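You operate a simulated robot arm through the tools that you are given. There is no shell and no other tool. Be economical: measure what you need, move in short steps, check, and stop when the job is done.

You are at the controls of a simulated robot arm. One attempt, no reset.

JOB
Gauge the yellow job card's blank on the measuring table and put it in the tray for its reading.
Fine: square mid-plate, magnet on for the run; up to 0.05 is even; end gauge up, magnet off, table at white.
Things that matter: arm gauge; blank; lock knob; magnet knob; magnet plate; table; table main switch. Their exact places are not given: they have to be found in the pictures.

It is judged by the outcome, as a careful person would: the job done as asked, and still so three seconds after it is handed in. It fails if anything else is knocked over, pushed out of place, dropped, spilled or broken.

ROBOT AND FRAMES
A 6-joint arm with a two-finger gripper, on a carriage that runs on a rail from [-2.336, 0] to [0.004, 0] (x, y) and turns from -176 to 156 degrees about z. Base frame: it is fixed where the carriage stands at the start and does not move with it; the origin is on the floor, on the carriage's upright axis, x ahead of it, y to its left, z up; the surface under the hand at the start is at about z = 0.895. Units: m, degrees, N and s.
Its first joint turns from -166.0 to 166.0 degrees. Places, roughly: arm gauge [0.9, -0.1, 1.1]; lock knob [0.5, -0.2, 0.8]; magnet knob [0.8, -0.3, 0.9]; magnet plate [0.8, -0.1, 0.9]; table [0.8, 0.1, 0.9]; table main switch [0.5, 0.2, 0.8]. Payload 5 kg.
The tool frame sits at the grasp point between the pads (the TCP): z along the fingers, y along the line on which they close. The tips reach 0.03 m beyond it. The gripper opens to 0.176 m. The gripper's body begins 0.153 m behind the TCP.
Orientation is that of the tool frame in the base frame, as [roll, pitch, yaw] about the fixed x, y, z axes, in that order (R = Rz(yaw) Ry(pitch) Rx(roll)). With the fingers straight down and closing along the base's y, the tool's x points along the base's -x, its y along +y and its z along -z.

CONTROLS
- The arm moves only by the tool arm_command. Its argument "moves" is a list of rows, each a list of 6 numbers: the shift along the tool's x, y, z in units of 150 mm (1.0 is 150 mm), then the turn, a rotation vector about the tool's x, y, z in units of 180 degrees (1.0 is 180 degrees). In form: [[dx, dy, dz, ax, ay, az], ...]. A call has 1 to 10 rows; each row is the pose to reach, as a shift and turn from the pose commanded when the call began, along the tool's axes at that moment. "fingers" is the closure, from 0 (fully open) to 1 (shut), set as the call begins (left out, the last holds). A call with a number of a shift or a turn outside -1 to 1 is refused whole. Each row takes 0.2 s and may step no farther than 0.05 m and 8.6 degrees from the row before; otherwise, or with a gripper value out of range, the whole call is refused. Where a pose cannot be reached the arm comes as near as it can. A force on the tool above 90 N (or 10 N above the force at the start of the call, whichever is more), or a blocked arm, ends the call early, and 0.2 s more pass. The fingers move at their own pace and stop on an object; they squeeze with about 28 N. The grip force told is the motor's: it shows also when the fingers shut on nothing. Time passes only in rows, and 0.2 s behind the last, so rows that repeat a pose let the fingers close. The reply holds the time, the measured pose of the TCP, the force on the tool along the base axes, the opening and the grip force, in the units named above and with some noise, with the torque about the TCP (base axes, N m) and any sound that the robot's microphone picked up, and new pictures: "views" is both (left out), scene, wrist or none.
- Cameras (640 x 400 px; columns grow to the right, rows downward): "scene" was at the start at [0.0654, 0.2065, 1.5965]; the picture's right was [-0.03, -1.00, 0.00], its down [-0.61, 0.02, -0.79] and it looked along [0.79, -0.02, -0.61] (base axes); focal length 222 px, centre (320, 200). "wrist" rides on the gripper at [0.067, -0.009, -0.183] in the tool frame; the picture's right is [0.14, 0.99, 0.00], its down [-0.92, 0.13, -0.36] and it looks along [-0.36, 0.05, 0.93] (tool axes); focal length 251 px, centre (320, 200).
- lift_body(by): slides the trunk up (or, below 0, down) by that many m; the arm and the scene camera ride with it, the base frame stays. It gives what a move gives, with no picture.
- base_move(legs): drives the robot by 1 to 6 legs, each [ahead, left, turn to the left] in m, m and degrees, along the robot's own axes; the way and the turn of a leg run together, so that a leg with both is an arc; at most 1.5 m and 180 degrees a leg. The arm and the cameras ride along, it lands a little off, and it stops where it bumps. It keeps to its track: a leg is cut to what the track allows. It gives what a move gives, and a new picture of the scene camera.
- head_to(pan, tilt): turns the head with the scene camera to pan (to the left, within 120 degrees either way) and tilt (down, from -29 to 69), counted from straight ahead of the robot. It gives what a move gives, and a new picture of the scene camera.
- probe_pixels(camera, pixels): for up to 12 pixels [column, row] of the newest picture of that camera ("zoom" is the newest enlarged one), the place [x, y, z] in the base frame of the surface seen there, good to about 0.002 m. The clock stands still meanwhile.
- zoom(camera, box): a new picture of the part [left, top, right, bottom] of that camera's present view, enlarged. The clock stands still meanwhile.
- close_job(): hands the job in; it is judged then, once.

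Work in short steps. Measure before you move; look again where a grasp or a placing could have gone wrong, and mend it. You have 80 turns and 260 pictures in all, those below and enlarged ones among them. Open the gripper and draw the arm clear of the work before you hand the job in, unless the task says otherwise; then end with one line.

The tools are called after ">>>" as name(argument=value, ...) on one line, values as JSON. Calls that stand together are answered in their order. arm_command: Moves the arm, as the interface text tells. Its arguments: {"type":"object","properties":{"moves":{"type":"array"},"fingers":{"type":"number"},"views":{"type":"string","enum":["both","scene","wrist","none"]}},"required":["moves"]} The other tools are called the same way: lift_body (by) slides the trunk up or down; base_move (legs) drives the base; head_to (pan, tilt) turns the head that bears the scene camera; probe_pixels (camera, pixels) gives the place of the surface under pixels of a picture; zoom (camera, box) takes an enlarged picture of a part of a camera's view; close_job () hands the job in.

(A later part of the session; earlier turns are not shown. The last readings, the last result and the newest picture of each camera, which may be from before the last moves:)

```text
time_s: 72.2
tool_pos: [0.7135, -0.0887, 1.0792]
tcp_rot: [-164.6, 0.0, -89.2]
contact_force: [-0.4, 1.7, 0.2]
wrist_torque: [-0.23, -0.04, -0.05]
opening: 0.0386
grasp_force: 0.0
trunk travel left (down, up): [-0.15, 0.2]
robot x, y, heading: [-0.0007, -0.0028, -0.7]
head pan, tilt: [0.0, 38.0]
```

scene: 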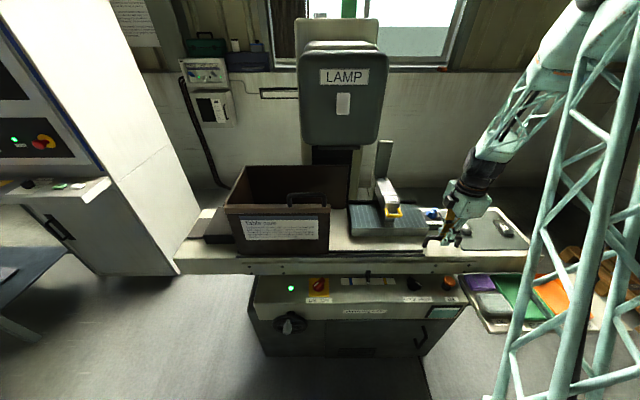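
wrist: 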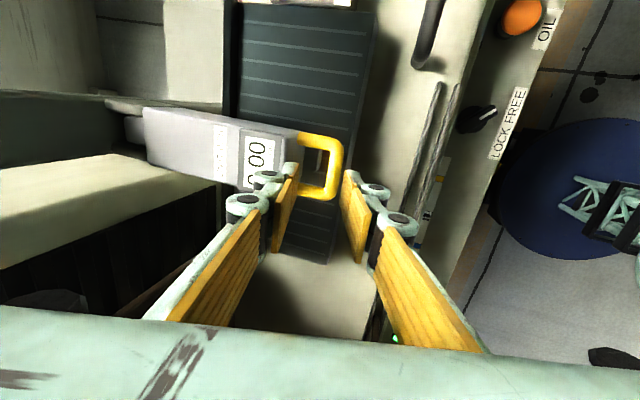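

Bar lies between the fingers with the loop open for the rear one. Narrow slightly and lower vertically 65 mm, then clamp.

>>> arm_command(moves=[[0.009, 0.0, 0.0, 0, 0, 0], [0.009, 0.04, 0.13, 0, 0, 0], [0.009, 0.085, 0.27, 0, 0, 0], [0.009, 0.131, 0.413, 0, 0, 0]], fingers=0.83, views="wrist")

>>> arm_command(moves=[[0, 0, 0, 0, 0, 0], [0, 0, 0, 0, 0, 0], [0, 0, 0, 0, 0, 0]], fingers=1.0, views="wrist")

```text
time_s: 73.2
tool_pos: [0.7078, -0.0904, 1.0143]
tcp_rot: [-164.6, 0.1, -89.2]
contact_force: [0.0, -0.1, -0.7]
wrist_torque: [-0.03, -0.04, 0.01]
opening: 0.0299
grasp_force: 0.1
trunk travel left (down, up): [-0.15, 0.2]
robot x, y, heading: [0.0012, 0.0032, -0.5]
head pan, tilt: [0.0, 38.0]
```

wrist: 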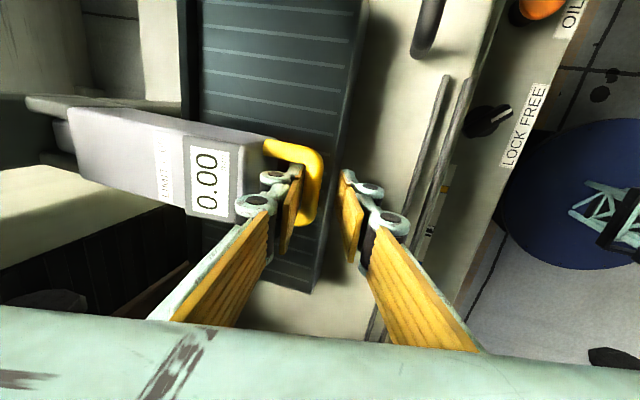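

```text
time_s: 74.0
tool_pos: [0.7148, -0.0899, 1.0161]
tcp_rot: [-164.3, -0.1, -89.2]
contact_force: [62.5, 5.9, 12.7]
wrist_torque: [-0.01, -0.45, 0.98]
opening: 0.0124
grasp_force: 45.1
trunk travel left (down, up): [-0.15, 0.2]
robot x, y, heading: [0.0001, 0.0015, -0.6]
head pan, tilt: [0.0, 38.0]
```

wrist: 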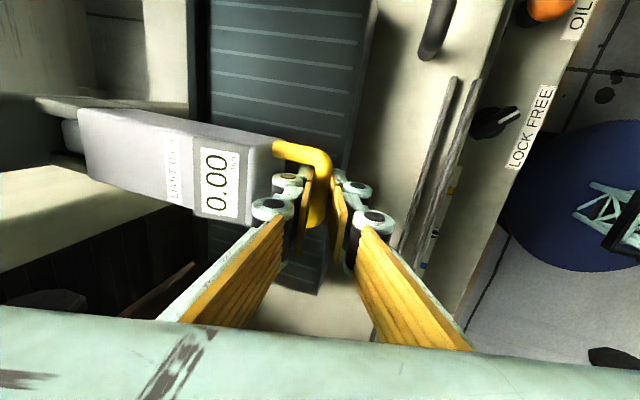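

Clamped, with the bar pulling +x (62 N), so I relieve 6 mm and lift along the arc about the pivot to ~146°.

>>> arm_command(moves=[[0, -0.042, 0.011, 0, 0, 0], [0, -0.075, -0.07, -0.005, 0, 0], [0, -0.102, -0.149, -0.01, 0, 0], [0, -0.179, -0.305, -0.02, 0, 0], [0, -0.273, -0.453, -0.03, 0, 0], [0, -0.401, -0.611, -0.04, 0, 0], [0, -0.547, -0.753, -0.05, 0, 0]])

```text
time_s: 75.6
tool_pos: [0.7557, -0.0898, 1.1451]
tcp_rot: [-173.8, -0.1, -89.4]
contact_force: [-3.3, -2.7, -0.4]
wrist_torque: [-0.1, 0.21, 0.53]
opening: 0.0125
grasp_force: 44.8
trunk travel left (down, up): [-0.15, 0.2]
robot x, y, heading: [0.0009, -0.0007, -0.7]
head pan, tilt: [0.0, 38.0]
```

scene: 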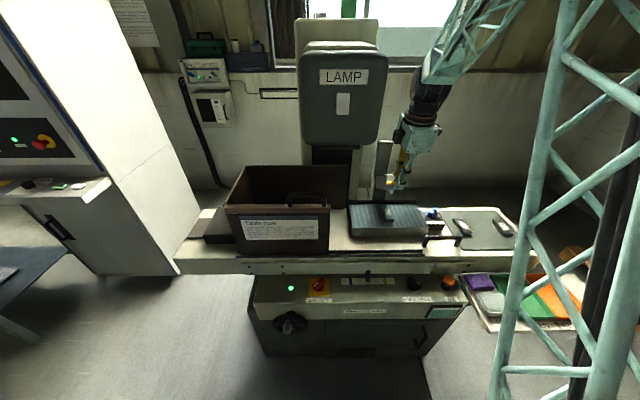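
wrist: 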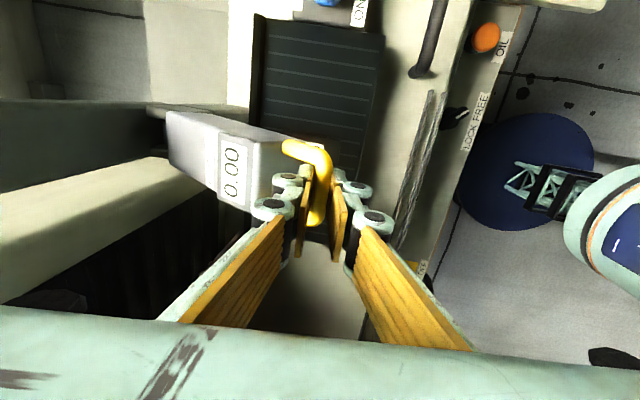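

Forces are tiny; continue the arc up to the original rest angle (~112°).

>>> arm_command(moves=[[0, -0.141, -0.147, -0.007, 0, 0], [0, -0.298, -0.276, -0.014, 0, 0], [0, -0.47, -0.385, -0.02, 0, 0], [0, -0.654, -0.471, -0.027, 0, 0], [0, -0.74, -0.502, -0.03, 0, 0], [0, -0.819, -0.528, -0.034, 0, 0], [0, -0.819, -0.528, -0.034, 0, 0]])

```text
time_s: 77.2
tool_pos: [0.8716, -0.09, 1.2353]
tcp_rot: [-179.9, 0.0, -89.3]
contact_force: [3.4, -9.3, -4.0]
wrist_torque: [-0.18, -0.09, -0.38]
opening: 0.0119
grasp_force: 44.9
trunk travel left (down, up): [-0.15, 0.2]
robot x, y, heading: [0.0004, 0.0028, -0.3]
head pan, tilt: [0.0, 38.0]
```

scene: 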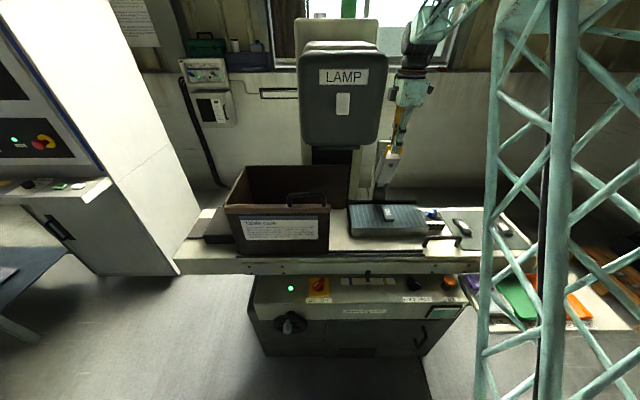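
wrist: 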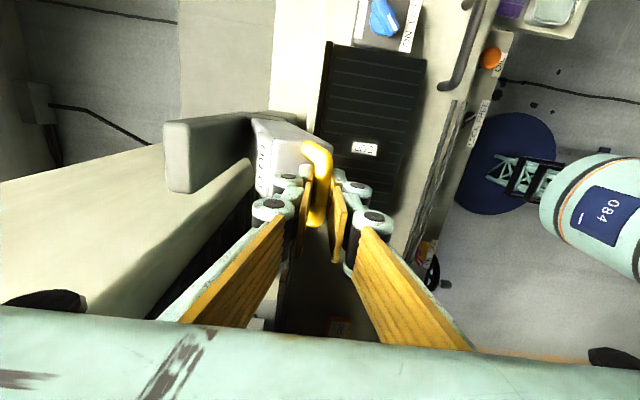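

Back near the original angle with no stop felt; push ~2-4° further to find the stop, then release.

>>> arm_command(moves=[[0, -0.03, -0.01, 0, 0, 0], [0, -0.055, -0.02, 0, 0, 0], [0, -0.055, -0.02, 0, 0, 0]], views="none")

>>> arm_command(moves=[[0, 0, 0, 0, 0, 0], [0, 0, 0, 0, 0, 0], [0, 0, -0.1, 0, 0, 0], [0, 0, -0.3, 0, 0, 0], [0, 0, -0.5, 0, 0, 0]], fingers=0.8)

>>> zoom(camera="scene", box=[350, 130, 446, 250])

```text
time_s: 78.0
tool_pos: [0.8763, -0.0901, 1.2375]
tcp_rot: [180.0, 0.0, -89.3]
contact_force: [-26.9, -9.5, -34.3]
wrist_torque: [-0.17, 0.1, -0.37]
opening: 0.0123
grasp_force: 44.8
trunk travel left (down, up): [-0.15, 0.2]
robot x, y, heading: [-0.0007, 0.0004, -0.7]
head pan, tilt: [0.0, 38.0]
```

```text
time_s: 79.2
tool_pos: [0.8798, -0.0897, 1.317]
tcp_rot: [-179.7, 0.1, -89.3]
contact_force: [-0.9, 0.9, -0.4]
wrist_torque: [-0.02, -0.01, 0.03]
opening: 0.0351
grasp_force: 0.1
trunk travel left (down, up): [-0.15, 0.2]
robot x, y, heading: [0.0024, 0.0013, -0.5]
head pan, tilt: [0.0, 38.0]
```

scene: 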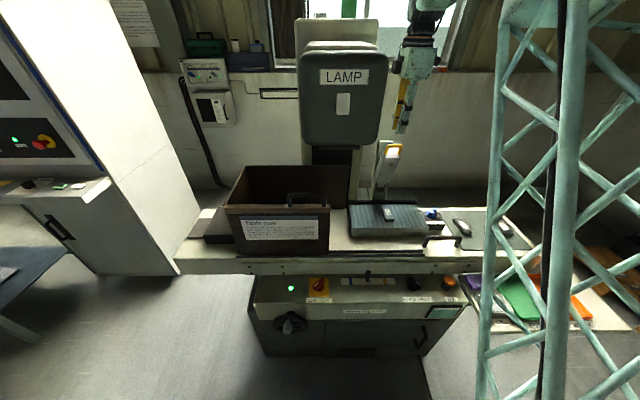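
wrist: 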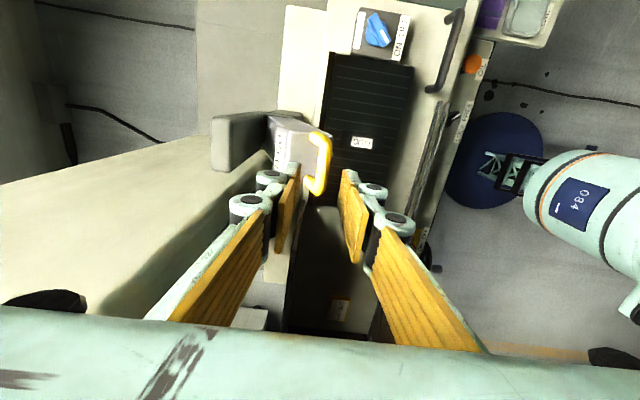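

```text
3.33 times, centred on (398, 190) of scene
```

zoom: 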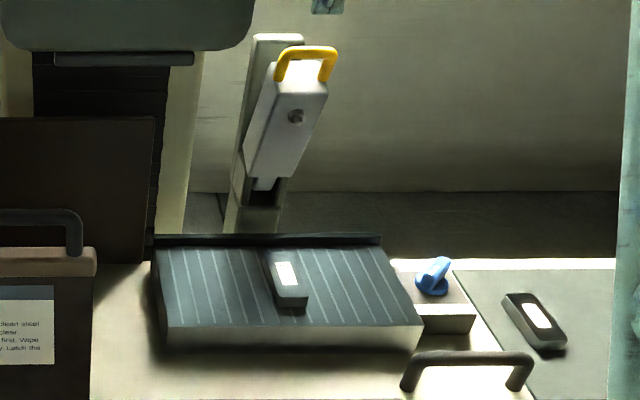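

Gauge is up at its stop. Next magnet off: move to the knob with the hand turned to its ON angle (yaw ≈136°).

>>> arm_command(moves=[[0.1, 0.1, 0, 0, 0, 0.03], [0.25, 0.2, 0, 0, 0, 0.075], [0.4, 0.3, 0, 0, 0, 0.12], [0.55, 0.4, 0, 0, 0, 0.165], [0.7, 0.5, 0, 0, 0, 0.21], [0.85, 0.533, 0, 0, 0, 0.255], [1.0, 0.533, 0, 0, 0, 0.3], [1.0, 0.533, 0, 0, 0, 0.345], [1.0, 0.533, 0, 0, 0, 0.39], [1.0, 0.533, 0, 0, 0, 0.435]], fingers=0.7, views="none")

>>> arm_command(moves=[[0.0, -0.1, 0.1, 0, 0, 0.045], [0.02, -0.2, 0.3, 0, 0, 0.09], [0.04, -0.3, 0.55, 0, 0, 0.135], [0.06, -0.36, 0.8, 0, 0, 0.18], [0.06, -0.36, 1.0, 0, 0, 0.225], [0.06, -0.36, 1.0, 0, 0, 0.27], [0.06, -0.36, 1.0, 0, 0, 0.315]], views="wrist")

```text
time_s: 81.4
tool_pos: [0.8, -0.2397, 1.3147]
tcp_rot: [-180.0, 0.2, -167.8]
contact_force: [-0.2, 0.5, -0.3]
wrist_torque: [0.03, 0.03, 0.02]
opening: 0.0527
grasp_force: 0.2
trunk travel left (down, up): [-0.15, 0.2]
robot x, y, heading: [0.0005, -0.0009, -0.8]
head pan, tilt: [0.0, 38.0]
```

```text
time_s: 83.0
tool_pos: [0.8031, -0.2945, 1.1664]
tcp_rot: [179.8, 0.2, 135.7]
contact_force: [-0.6, -0.1, -0.1]
wrist_torque: [0.0, -0.03, 0.03]
opening: 0.0527
grasp_force: 0.0
trunk travel left (down, up): [-0.15, 0.2]
robot x, y, heading: [-0.0004, 0.0003, -0.4]
head pan, tilt: [0.0, 38.0]
```

wrist: 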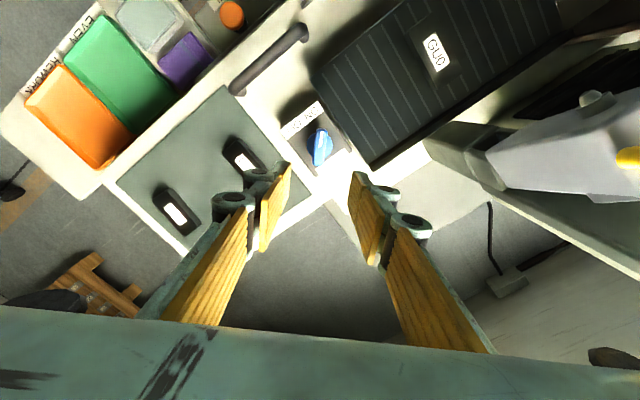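

Probing knob ends here, and the blank, before descending.

>>> zoom(camera="wrist", box=[280, 90, 370, 180])

>>> probe_pixels(camera="wrist", pixels=[[319, 131], [321, 146], [323, 161], [314, 146], [328, 146]])

>>> zoom(camera="wrist", box=[380, 0, 500, 100])

```text
4.44 times, centred on (325, 135) of wrist
```

zoom: 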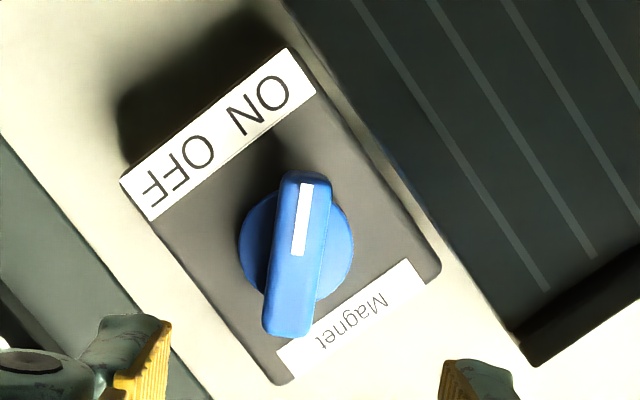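

```text
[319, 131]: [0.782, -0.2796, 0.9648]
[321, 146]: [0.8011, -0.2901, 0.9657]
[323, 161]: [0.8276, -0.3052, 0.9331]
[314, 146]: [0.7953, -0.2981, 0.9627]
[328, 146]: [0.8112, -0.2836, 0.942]
```

```text
4.00 times, centred on (440, 50) of wrist
```

zoom: 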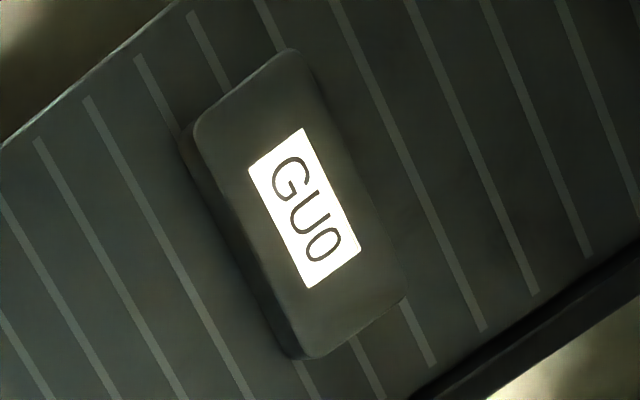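

Knob centre ≈(0.7995,-0.293). Descend, clamp, and turn +90° back to OFF.

>>> arm_command(moves=[[0.0, 0, 0.3, 0, 0, 0], [0.0, 0, 0.6, 0, 0, 0], [0, 0, 0.9, 0, 0, 0], [0, 0, 1.0, 0, 0, 0]], views="none")

>>> arm_command(moves=[[0, 0, 0.1, 0, 0, 0], [0, 0, 0.2, 0, 0, 0], [0, 0, 0.25, 0, 0, 0]], views="wrist")

>>> arm_command(moves=[[0, 0, 0, 0, 0, 0], [0, 0, 0, 0, 0, 0], [0, 0, 0, 0, 0, 0]], fingers=1.0, views="wrist")

```text
time_s: 84.0
tool_pos: [0.8038, -0.2951, 1.0166]
tcp_rot: [179.7, 0.0, 135.8]
contact_force: [0.6, -0.2, 0.4]
wrist_torque: [0.03, 0.08, 0.01]
opening: 0.0523
grasp_force: 0.1
trunk travel left (down, up): [-0.15, 0.2]
robot x, y, heading: [-0.0006, -0.0021, -0.6]
head pan, tilt: [0.0, 38.0]
```

```text
time_s: 84.8
tool_pos: [0.804, -0.2956, 0.9764]
tcp_rot: [179.8, 0.2, 135.8]
contact_force: [-0.1, -0.4, -0.5]
wrist_torque: [0.01, 0.04, 0.01]
opening: 0.0532
grasp_force: 0.0
trunk travel left (down, up): [-0.15, 0.2]
robot x, y, heading: [-0.0023, 0.0016, -0.4]
head pan, tilt: [0.0, 38.0]
```

wrist: 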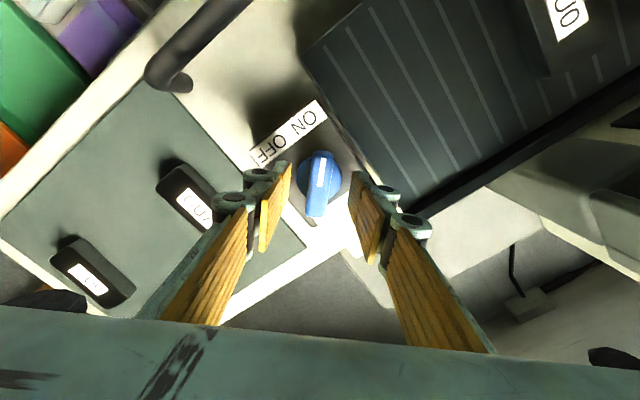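

```text
time_s: 85.6
tool_pos: [0.8034, -0.2946, 0.9771]
tcp_rot: [179.8, 0.0, 135.7]
contact_force: [-6.4, -5.9, -4.8]
wrist_torque: [-0.28, 0.14, 0.0]
opening: 0.0176
grasp_force: 44.8
trunk travel left (down, up): [-0.15, 0.2]
robot x, y, heading: [0.0023, 0.0024, -0.5]
head pan, tilt: [0.0, 38.0]
```

wrist: 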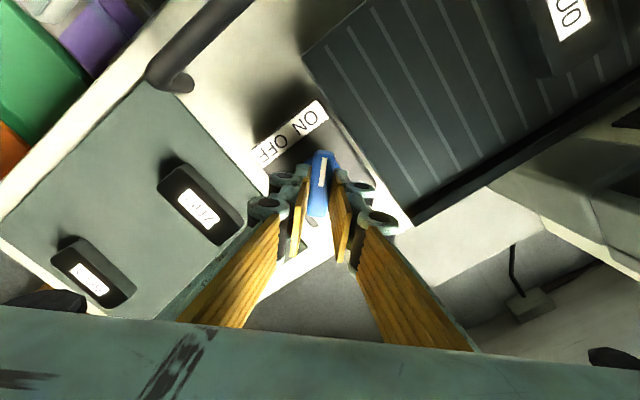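

Turn toward OFF in two calls, easing the centre by ~3 mm.

>>> arm_command(moves=[[0.01, -0.004, 0, 0, 0, -0.045], [0.02, -0.01, 0, 0, 0, -0.09], [0.02, -0.01, 0, 0, 0, -0.135], [0.02, -0.01, 0, 0, 0, -0.18], [0.02, -0.01, 0, 0, 0, -0.225], [0.02, -0.01, 0, 0, 0, -0.25]], views="none")

>>> arm_command(moves=[[0, 0, 0, 0, 0, -0.045], [0, 0, 0, 0, 0, -0.09], [0, 0, 0, 0, 0, -0.135], [0, 0, 0, 0, 0, -0.18], [0, 0, 0, 0, 0, -0.225], [0, 0, 0, 0, 0, -0.25], [0, 0, 0, 0, 0, -0.25]], views="wrist")

>>> arm_command(moves=[[0, 0, 0, 0, 0, 0], [0, 0, 0, 0, 0, 0], [0, 0, -0.2, 0, 0, 0], [0, 0, -0.45, 0, 0, 0.04], [0, 0, -0.7, 0, 0, 0.08], [0, 0, -0.8, 0, 0, 0.12], [0, 0, -0.8, 0, 0, 0.165], [0, 0, -0.8, 0, 0, 0.21], [0, 0, -0.8, 0, 0, 0.255]], fingers=0.6, views="wrist")

```text
time_s: 87.0
tool_pos: [0.8041, -0.292, 0.9768]
tcp_rot: [-180.0, 0.2, -179.2]
contact_force: [28.9, 4.0, -13.6]
wrist_torque: [0.12, -1.27, 0.0]
opening: 0.0175
grasp_force: 45.1
trunk travel left (down, up): [-0.15, 0.2]
robot x, y, heading: [-0.0005, 0.0011, -0.3]
head pan, tilt: [0.0, 38.0]
```

```text
time_s: 88.6
tool_pos: [0.8037, -0.2926, 0.9779]
tcp_rot: [-179.8, 0.2, -134.2]
contact_force: [34.4, 7.3, 3.5]
wrist_torque: [0.3, -0.98, -0.58]
opening: 0.0176
grasp_force: 45.4
trunk travel left (down, up): [-0.15, 0.2]
robot x, y, heading: [0.0003, -0.0011, -0.5]
head pan, tilt: [0.0, 38.0]
```

wrist: 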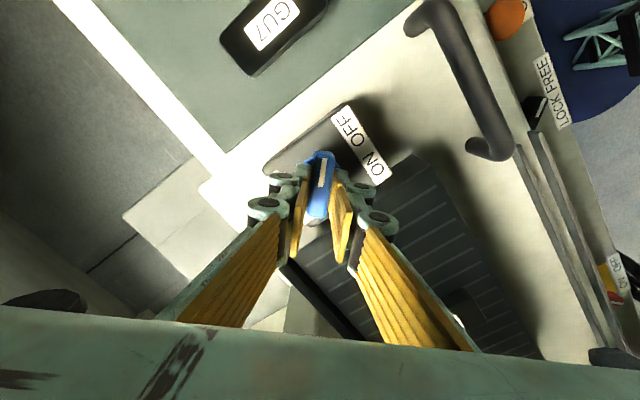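

```text
time_s: 90.6
tool_pos: [0.8002, -0.2932, 1.0967]
tcp_rot: [180.0, 0.3, 179.7]
contact_force: [-0.4, 0.0, 0.0]
wrist_torque: [-0.01, 0.02, 0.03]
opening: 0.0705
grasp_force: 0.0
trunk travel left (down, up): [-0.15, 0.2]
robot x, y, heading: [-0.0004, 0.0003, -0.4]
head pan, tilt: [0.0, 38.0]
5 turns are left
```

wrist: 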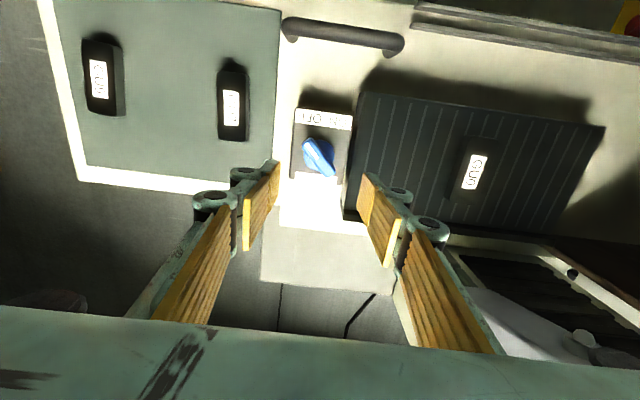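

Magnet is OFF, table white, gauge up. With few turns left I chain: pick the blank, set it down at its rack place, regrip by its ends, place it lengthwise (along the run) mid-plate, then magnet on.

>>> arm_command(moves=[[0, 0.3, 0, 0, 0, 0], [0, 0.6, 0, 0, 0, 0], [0, 0.9, 0, 0, 0, 0], [0, 1.0, 0, 0, 0, 0]], fingers=0.55, views="none")

>>> arm_command(moves=[[0.03, 0.15, 0, 0, 0, 0], [0.067, 0.341, 0.05, 0, 0, 0], [0.067, 0.341, 0.3, 0, 0, 0], [0.067, 0.341, 0.55, 0, 0, 0], [0.067, 0.341, 0.72, 0, 0, 0], [0.067, 0.341, 0.787, 0, 0, 0]], views="none")

>>> arm_command(moves=[[0, 0, 0, 0, 0, 0], [0, 0, 0, 0, 0, 0], [0, 0, 0, 0, 0, 0], [0, 0, 0, 0, 0, 0]], fingers=1.0, views="none")

>>> arm_command(moves=[[0, 0, -0.1, 0, 0, 0], [0, 0, -0.25, 0, 0, 0], [0.1, 0, -0.342, 0, 0, 0], [0.3, 0, -0.342, 0, 0, 0]], views="none")

>>> arm_command(moves=[[0, -0.3, 0, 0, 0, 0], [0, -0.6, 0, 0, 0, 0], [0, -0.9, 0, 0, 0, 0], [0, -1.0, 0, 0, 0, 0]], views="none")

>>> arm_command(moves=[[0, -0.3, 0, 0, 0, 0], [0, -0.6, 0, 0, 0, 0], [0, -0.9, 0, 0, 0, 0], [0, -1.0, 0, 0, 0, 0]], views="none")

>>> arm_command(moves=[[0, -0.3, 0, 0, 0, 0], [0, -0.6, 0, 0, 0, 0], [0, -0.707, 0, 0, 0, 0], [0, -0.707, 0.2, 0, 0, 0], [0, -0.707, 0.4, 0, 0, 0], [0, -0.707, 0.56, 0, 0, 0], [0, -0.707, 0.638, 0, 0, 0]], views="none")

>>> arm_command(moves=[[0, 0, 0, 0, 0, 0], [0, 0, 0, 0, 0, 0], [0, 0, -0.3, 0, 0, 0], [0, 0, -0.6, 0, 0, 0], [0, 0, -0.9, 0, 0, 0], [0, 0, -1.0, 0, 0, 0]], fingers=0.63, views="wrist")

>>> arm_command(moves=[[0, 0, 0, 0, 0, -0.045], [0, 0, 0, 0, 0, -0.09], [0, 0, 0, 0, 0, -0.135], [0, 0, 0, 0, 0, -0.18], [0, 0, 0, 0, 0, -0.225], [0, 0, 0, 0, 0, -0.27], [0, 0, 0, 0, 0, -0.315], [0, 0, 0, 0, 0, -0.36], [0, 0, 0, 0, 0, -0.405], [0, 0, 0, 0, 0, -0.45]], fingers=0.318, views="none")

>>> arm_command(moves=[[0, 0, 0, 0, 0, -0.025], [0, 0, 0.1, 0, 0, -0.05]], views="wrist")

```text
time_s: 91.6
tool_pos: [0.8018, -0.1428, 1.0987]
tcp_rot: [-180.0, 0.2, 179.8]
contact_force: [-0.2, -0.4, 0.3]
wrist_torque: [-0.16, -0.02, 0.01]
opening: 0.0792
grasp_force: 0.1
trunk travel left (down, up): [-0.15, 0.2]
robot x, y, heading: [0.0009, -0.0006, -0.2]
head pan, tilt: [0.0, 38.0]
```

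```text
time_s: 93.0
tool_pos: [0.7908, -0.0908, 0.9799]
tcp_rot: [-180.0, 0.2, 179.8]
contact_force: [0.8, -0.4, -0.3]
wrist_torque: [0.02, -0.02, -0.01]
opening: 0.0788
grasp_force: 0.1
trunk travel left (down, up): [-0.15, 0.2]
robot x, y, heading: [0.0007, 0.0025, -0.5]
head pan, tilt: [0.0, 38.0]
```

```text
time_s: 94.0
tool_pos: [0.7908, -0.0903, 0.9791]
tcp_rot: [180.0, 0.2, 179.8]
contact_force: [0.7, -0.5, 0.6]
wrist_torque: [-0.08, -0.07, -0.01]
opening: 0.0397
grasp_force: 27.8
trunk travel left (down, up): [-0.15, 0.2]
robot x, y, heading: [0.0008, -0.0011, -0.5]
head pan, tilt: [0.0, 38.0]
```

```text
time_s: 95.0
tool_pos: [0.7451, -0.0904, 1.0311]
tcp_rot: [179.9, 0.1, 179.8]
contact_force: [1.0, 0.4, -5.4]
wrist_torque: [0.02, 0.05, -0.01]
opening: 0.0396
grasp_force: 27.5
trunk travel left (down, up): [-0.15, 0.2]
robot x, y, heading: [-0.0004, 0.0001, -0.7]
head pan, tilt: [0.0, 38.0]
```

```text
time_s: 96.0
tool_pos: [0.7448, -0.2434, 1.0323]
tcp_rot: [180.0, 0.3, 179.8]
contact_force: [-0.7, -0.3, -5.1]
wrist_torque: [0.08, -0.05, 0.0]
opening: 0.0395
grasp_force: 28.0
trunk travel left (down, up): [-0.15, 0.2]
robot x, y, heading: [-0.0039, -0.0015, -0.4]
head pan, tilt: [0.0, 38.0]
```

```text
time_s: 97.0
tool_pos: [0.744, -0.3936, 1.0285]
tcp_rot: [179.9, 0.2, 179.9]
contact_force: [0.1, 0.5, -4.9]
wrist_torque: [0.1, 0.02, 0.02]
opening: 0.0394
grasp_force: 27.5
trunk travel left (down, up): [-0.15, 0.2]
robot x, y, heading: [-0.0016, -0.0015, -0.4]
head pan, tilt: [0.0, 38.0]
```

```text
time_s: 98.6
tool_pos: [0.7454, -0.497, 0.9346]
tcp_rot: [-180.0, 0.1, 179.7]
contact_force: [-0.8, 0.5, -4.5]
wrist_torque: [0.01, -0.01, 0.04]
opening: 0.0396
grasp_force: 27.5
trunk travel left (down, up): [-0.15, 0.2]
robot x, y, heading: [0.0017, 0.0021, -0.3]
head pan, tilt: [0.0, 38.0]
```

```text
time_s: 100.0
tool_pos: [0.7429, -0.4982, 1.0857]
tcp_rot: [-180.0, 0.3, 179.8]
contact_force: [-0.6, 0.5, 0.2]
wrist_torque: [-0.02, -0.03, -0.01]
opening: 0.0653
grasp_force: 0.1
trunk travel left (down, up): [-0.15, 0.2]
robot x, y, heading: [0.0011, 0.0013, -0.6]
head pan, tilt: [0.0, 38.0]
```

wrist: 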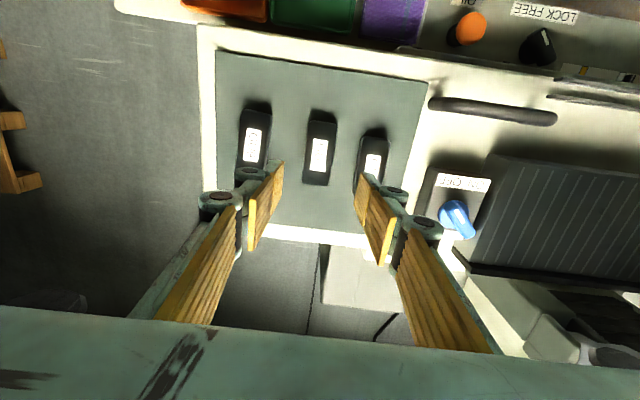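

```text
time_s: 102.2
tool_pos: [0.7452, -0.4979, 1.0846]
tcp_rot: [-179.8, 0.0, -99.0]
contact_force: [0.1, -0.4, -0.4]
wrist_torque: [0.02, 0.01, 0.0]
opening: 0.12
grasp_force: 0.1
trunk travel left (down, up): [-0.15, 0.2]
robot x, y, heading: [-0.0033, 0.003, -0.5]
head pan, tilt: [0.0, 38.0]
```

```text
time_s: 102.8
tool_pos: [0.7451, -0.4977, 1.0688]
tcp_rot: [-179.7, 0.0, -90.1]
contact_force: [0.3, 0.1, 0.3]
wrist_torque: [-0.05, -0.04, 0.0]
opening: 0.12
grasp_force: 0.1
trunk travel left (down, up): [-0.15, 0.2]
robot x, y, heading: [-0.0016, 0.001, -0.6]
head pan, tilt: [0.0, 38.0]
4 turns are left
```

wrist: 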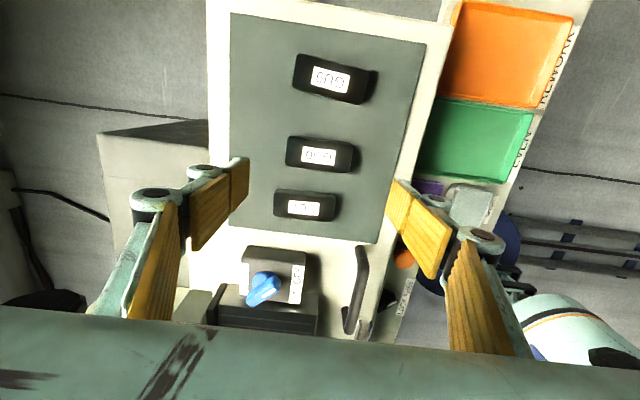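

Everything tracked well; the blank is straddled end to end. I continue the chain: end-grip, place lengthwise mid-plate, magnet on, gauge down (reverse of the lift arc), grip the table handle and run blue→yellow with readings.

>>> arm_command(moves=[[0, 0, 0.3, 0, 0, 0], [0, 0, 0.6, 0, 0, 0], [0, 0, 0.8, 0, 0, 0], [0, 0, 0.905, 0, 0, 0]], views="none")

>>> arm_command(moves=[[0, 0, 0, 0, 0, 0], [0, 0, 0, 0, 0, 0], [0, 0, 0, 0, 0, 0], [0, 0, 0, 0, 0, 0]], fingers=1.0, views="wrist")

>>> arm_command(moves=[[0, 0, -0.2, 0, 0, 0], [0, 0, -0.45, 0, 0, 0], [0, 0, -0.643, 0, 0, 0], [0, 0, -0.643, 0, 0, 0.045], [0, 0, -0.643, 0, 0, 0.09], [0, 0, -0.643, 0, 0, 0.135], [0, 0, -0.643, 0, 0, 0.18], [0, 0, -0.643, 0, 0, 0.225], [0, 0, -0.643, 0, 0, 0.27], [0, 0, -0.643, 0, 0, 0.315]], views="none")

>>> arm_command(moves=[[0, 0, 0, 0, 0, 0.046], [0, 0, 0, 0, 0, 0.092], [0, 0, 0, 0, 0, 0.138], [0, 0, 0, 0, 0, 0.185]], views="none")

>>> arm_command(moves=[[0, 0.3, 0, 0, 0, 0], [0, 0.6, 0, 0, 0, 0], [0, 0.9, 0, 0, 0, 0], [0, 1.0, 0, 0, 0, 0]], views="none")

>>> arm_command(moves=[[0, 0.3, 0, 0, 0, 0], [0, 0.6, 0, 0, 0, 0], [0, 0.9, 0, 0, 0, 0], [0, 1.0, 0, 0, 0, 0]], views="none")

>>> arm_command(moves=[[-0.1, 0.3, 0, 0, 0, 0], [-0.25, 0.55, 0, 0, 0, 0], [-0.307, 0.71, 0, 0, 0, 0], [-0.307, 0.71, 0.12, 0, 0, 0], [-0.307, 0.71, 0.25, 0, 0, 0], [-0.307, 0.71, 0.31, 0, 0, 0], [-0.307, 0.71, 0.337, 0, 0, 0]], views="none")

>>> arm_command(moves=[[0, 0, 0, 0, 0, 0], [0, 0, 0, 0, 0, 0], [0, 0, 0, 0, 0, 0], [0, 0, -0.3, 0, 0, 0], [0, 0, -0.6, 0, 0, 0], [0, 0, -0.8, 0, 0, 0], [0.2, 0, -0.8, 0, 0, 0], [0.4, 0, -0.8, 0, 0, 0]], fingers=0.3, views="wrist")

>>> arm_command(moves=[[0, -0.3, 0, 0, 0, 0], [0, -0.6, 0, 0, 0, 0], [0, -0.9, 0, 0, 0, 0], [0, -1.0, 0, 0, 0, 0]], fingers=0.7, views="none")

>>> arm_command(moves=[[-0.15, -0.15, 0, 0, 0, 0], [-0.35, -0.347, 0, 0, 0, 0], [-0.463, -0.347, 0, 0, 0, 0]], views="none")

>>> arm_command(moves=[[0, 0, 0, 0, 0, -0.043], [0, 0, 0, 0, 0, -0.086], [0, 0, 0, 0, 0, -0.129], [0, 0, 0.1, 0, 0, -0.172], [0, 0, 0.2, 0, 0, -0.215], [0, 0, 0.35, 0, 0, -0.255]], views="none")

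>>> arm_command(moves=[[0, 0, 0.2, 0, 0, 0], [0, 0, 0.35, 0, 0, 0], [0, 0, 0.45, 0, 0, 0]], views="none")

>>> arm_command(moves=[[0, 0, 0, 0, 0, 0], [0, 0, 0, 0, 0, 0], [0, 0, 0, 0, 0, 0]], fingers=1.0, views="none")

>>> arm_command(moves=[[0, 0, 0, 0, 0, 0.04], [0, 0, 0, 0, 0, 0.08], [0, 0, 0, 0, 0, 0.12], [0, 0, 0, 0, 0, 0.16], [0, 0, 0, 0, 0, 0.2], [0, 0, 0, 0, 0, 0.24]], views="none")

>>> arm_command(moves=[[0, 0, 0, 0, 0, 0.045], [0, 0, 0, 0, 0, 0.09], [0, 0, 0, 0, 0, 0.13], [0, 0, 0, 0, 0, 0.17], [0, 0, 0, 0, 0, 0.21], [0, 0, 0, 0, 0, 0.25], [0, 0, 0, 0, 0, 0.26]], views="none")

>>> arm_command(moves=[[0, 0, 0, 0, 0, 0], [0, 0, 0, 0, 0, 0], [0, 0, -0.2, 0, 0, 0], [0, 0, -0.45, 0, 0, -0.04], [0, 0, -0.7, 0, 0, -0.08], [0, 0, -0.9, 0, 0, -0.12], [0, 0, -1.0, 0, 0, -0.16], [0, 0, -1.0, 0, 0, -0.205], [0, 0, -1.0, 0, 0, -0.246]], fingers=0.7, views="both")

```text
time_s: 103.8
tool_pos: [0.7467, -0.497, 0.9339]
tcp_rot: [-179.7, 0.0, -90.2]
contact_force: [-0.5, 0.4, 0.0]
wrist_torque: [-0.01, -0.01, 0.0]
opening: 0.1199
grasp_force: 0.2
trunk travel left (down, up): [-0.15, 0.2]
robot x, y, heading: [-0.0004, -0.0001, -0.3]
head pan, tilt: [0.0, 38.0]
```

```text
time_s: 104.8
tool_pos: [0.7456, -0.4968, 0.934]
tcp_rot: [-179.8, 0.1, -90.2]
contact_force: [0.1, -0.6, -0.1]
wrist_torque: [-0.03, -0.09, 0.02]
opening: 0.0892
grasp_force: 28.0
trunk travel left (down, up): [-0.15, 0.2]
robot x, y, heading: [0.0006, 0.001, -0.5]
head pan, tilt: [0.0, 38.0]
```

wrist: 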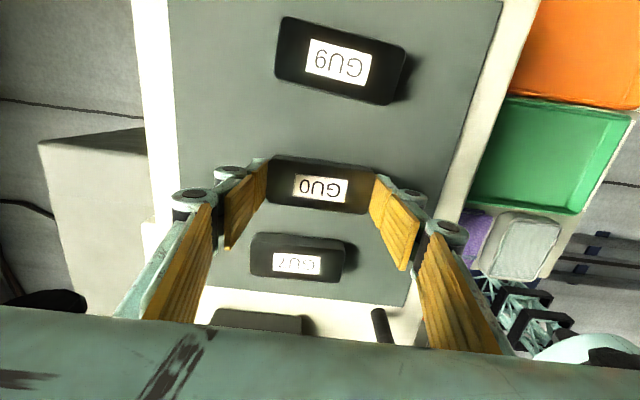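

```text
time_s: 107.0
tool_pos: [0.7451, -0.4979, 1.0305]
tcp_rot: [-179.8, 0.2, -147.0]
contact_force: [0.0, -0.1, -5.1]
wrist_torque: [0.01, 0.02, 0.0]
opening: 0.0897
grasp_force: 28.1
trunk travel left (down, up): [-0.15, 0.2]
robot x, y, heading: [-0.0035, 0.0014, -0.4]
head pan, tilt: [0.0, 38.0]
```

```text
time_s: 108.0
tool_pos: [0.7453, -0.4979, 1.0314]
tcp_rot: [-180.0, 0.2, 179.7]
contact_force: [-0.2, -0.1, -4.6]
wrist_torque: [-0.03, 0.02, -0.04]
opening: 0.0893
grasp_force: 28.0
trunk travel left (down, up): [-0.15, 0.2]
robot x, y, heading: [0.0021, 0.0027, -0.5]
head pan, tilt: [0.0, 38.0]
```

```text
time_s: 109.0
tool_pos: [0.744, -0.3473, 1.0305]
tcp_rot: [180.0, 0.2, 179.9]
contact_force: [0.2, 0.6, -4.9]
wrist_torque: [-0.08, 0.01, 0.02]
opening: 0.0892
grasp_force: 28.2
trunk travel left (down, up): [-0.15, 0.2]
robot x, y, heading: [-0.0017, -0.0027, -0.5]
head pan, tilt: [0.0, 38.0]
```

```text
time_s: 110.0
tool_pos: [0.7451, -0.1993, 1.028]
tcp_rot: [180.0, 0.2, 179.8]
contact_force: [-0.3, 0.4, -5.5]
wrist_torque: [-0.07, -0.01, 0.0]
opening: 0.0893
grasp_force: 28.4
trunk travel left (down, up): [-0.15, 0.2]
robot x, y, heading: [-0.0, -0.0011, -0.6]
head pan, tilt: [0.0, 38.0]
```

```text
time_s: 111.6
tool_pos: [0.7917, -0.0916, 0.9808]
tcp_rot: [180.0, 0.3, 179.7]
contact_force: [-1.4, -0.2, -4.6]
wrist_torque: [0.01, 0.0, 0.0]
opening: 0.0895
grasp_force: 27.8
trunk travel left (down, up): [-0.15, 0.2]
robot x, y, heading: [0.001, 0.0019, -0.5]
head pan, tilt: [0.0, 38.0]
```

```text
time_s: 113.4
tool_pos: [0.7314, -0.0936, 1.1023]
tcp_rot: [180.0, 0.2, 179.8]
contact_force: [-0.3, -0.1, -0.6]
wrist_torque: [-0.02, -0.01, 0.0]
opening: 0.1232
grasp_force: 0.1
trunk travel left (down, up): [-0.15, 0.2]
robot x, y, heading: [0.0018, 0.0019, -0.4]
head pan, tilt: [0.0, 38.0]
```

wrist: 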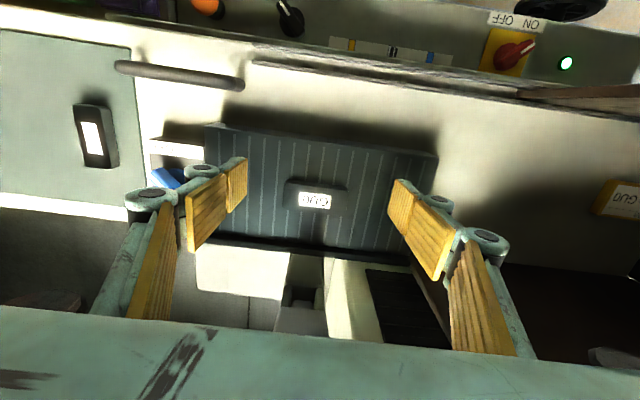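

```text
time_s: 114.4
tool_pos: [0.7317, -0.2426, 1.0983]
tcp_rot: [180.0, 0.2, 179.8]
contact_force: [-0.6, -0.4, 0.5]
wrist_torque: [0.12, 0.0, 0.01]
opening: 0.0528
grasp_force: 0.1
trunk travel left (down, up): [-0.15, 0.2]
robot x, y, heading: [0.002, -0.0024, -0.6]
head pan, tilt: [0.0, 38.0]
```

```text
time_s: 115.2
tool_pos: [0.8011, -0.2923, 1.0977]
tcp_rot: [179.9, 0.3, 179.9]
contact_force: [-0.7, -0.1, -0.1]
wrist_torque: [0.18, -0.04, 0.02]
opening: 0.0525
grasp_force: 0.1
trunk travel left (down, up): [-0.15, 0.2]
robot x, y, heading: [-0.0034, -0.0038, -0.3]
head pan, tilt: [0.0, 38.0]
```

```text
time_s: 116.6
tool_pos: [0.8002, -0.2923, 1.0471]
tcp_rot: [-179.8, 0.2, -134.2]
contact_force: [-0.3, -1.2, 0.1]
wrist_torque: [-0.01, 0.0, 0.0]
opening: 0.0529
grasp_force: 0.0
trunk travel left (down, up): [-0.15, 0.2]
robot x, y, heading: [-0.0, 0.0003, -0.5]
head pan, tilt: [0.0, 38.0]
```

```text
time_s: 117.4
tool_pos: [0.8007, -0.2922, 0.9808]
tcp_rot: [-179.9, 0.2, -134.2]
contact_force: [1.1, -0.6, 0.2]
wrist_torque: [0.03, 0.03, -0.01]
opening: 0.0526
grasp_force: 0.0
trunk travel left (down, up): [-0.15, 0.2]
robot x, y, heading: [0.0026, 0.002, -0.4]
head pan, tilt: [0.0, 38.0]
```

```text
time_s: 118.2
tool_pos: [0.8011, -0.2936, 0.9801]
tcp_rot: [-179.9, 0.2, -134.3]
contact_force: [15.0, -7.4, -2.0]
wrist_torque: [0.26, -0.93, -0.57]
opening: 0.0175
grasp_force: 45.0
trunk travel left (down, up): [-0.15, 0.2]
robot x, y, heading: [-0.0014, 0.002, -0.6]
head pan, tilt: [0.0, 38.0]
```

```text
time_s: 119.6
tool_pos: [0.8018, -0.2926, 0.9808]
tcp_rot: [-180.0, 0.3, -177.6]
contact_force: [15.4, 0.0, 8.9]
wrist_torque: [0.05, -1.51, -0.01]
opening: 0.0172
grasp_force: 45.1
trunk travel left (down, up): [-0.15, 0.2]
robot x, y, heading: [0.0014, -0.0002, -0.4]
head pan, tilt: [0.0, 38.0]
```

```text
time_s: 121.2
tool_pos: [0.8009, -0.2927, 0.9822]
tcp_rot: [179.8, 0.2, 135.7]
contact_force: [16.7, 4.5, 22.6]
wrist_torque: [0.72, 0.24, -0.01]
opening: 0.0175
grasp_force: 45.0
trunk travel left (down, up): [-0.15, 0.2]
robot x, y, heading: [0.0005, -0.002, -0.4]
head pan, tilt: [0.0, 38.0]
```

```text
time_s: 123.2
tool_pos: [0.8003, -0.2945, 1.1293]
tcp_rot: [180.0, 0.2, -180.0]
contact_force: [-0.3, -0.9, -0.6]
wrist_torque: [-0.01, -0.01, -0.03]
opening: 0.053
grasp_force: 0.0
trunk travel left (down, up): [-0.15, 0.2]
robot x, y, heading: [-0.0015, 0.0001, -0.4]
head pan, tilt: [0.0, 38.0]
3 turns are left
```

scene: 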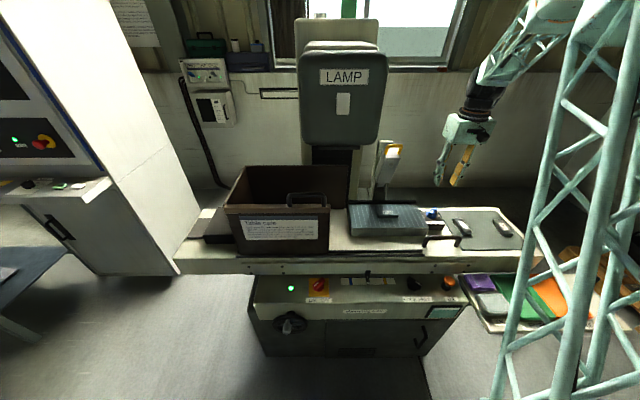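
wrist: 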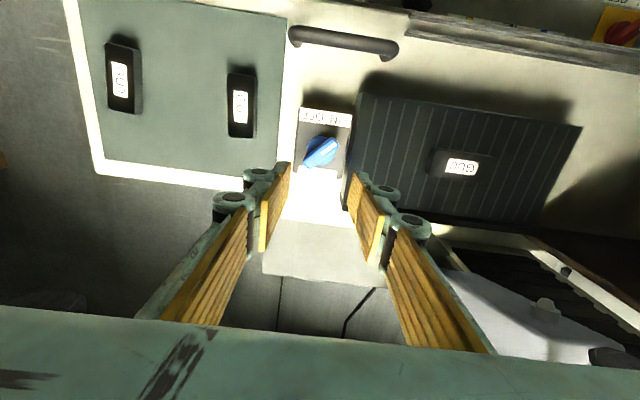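

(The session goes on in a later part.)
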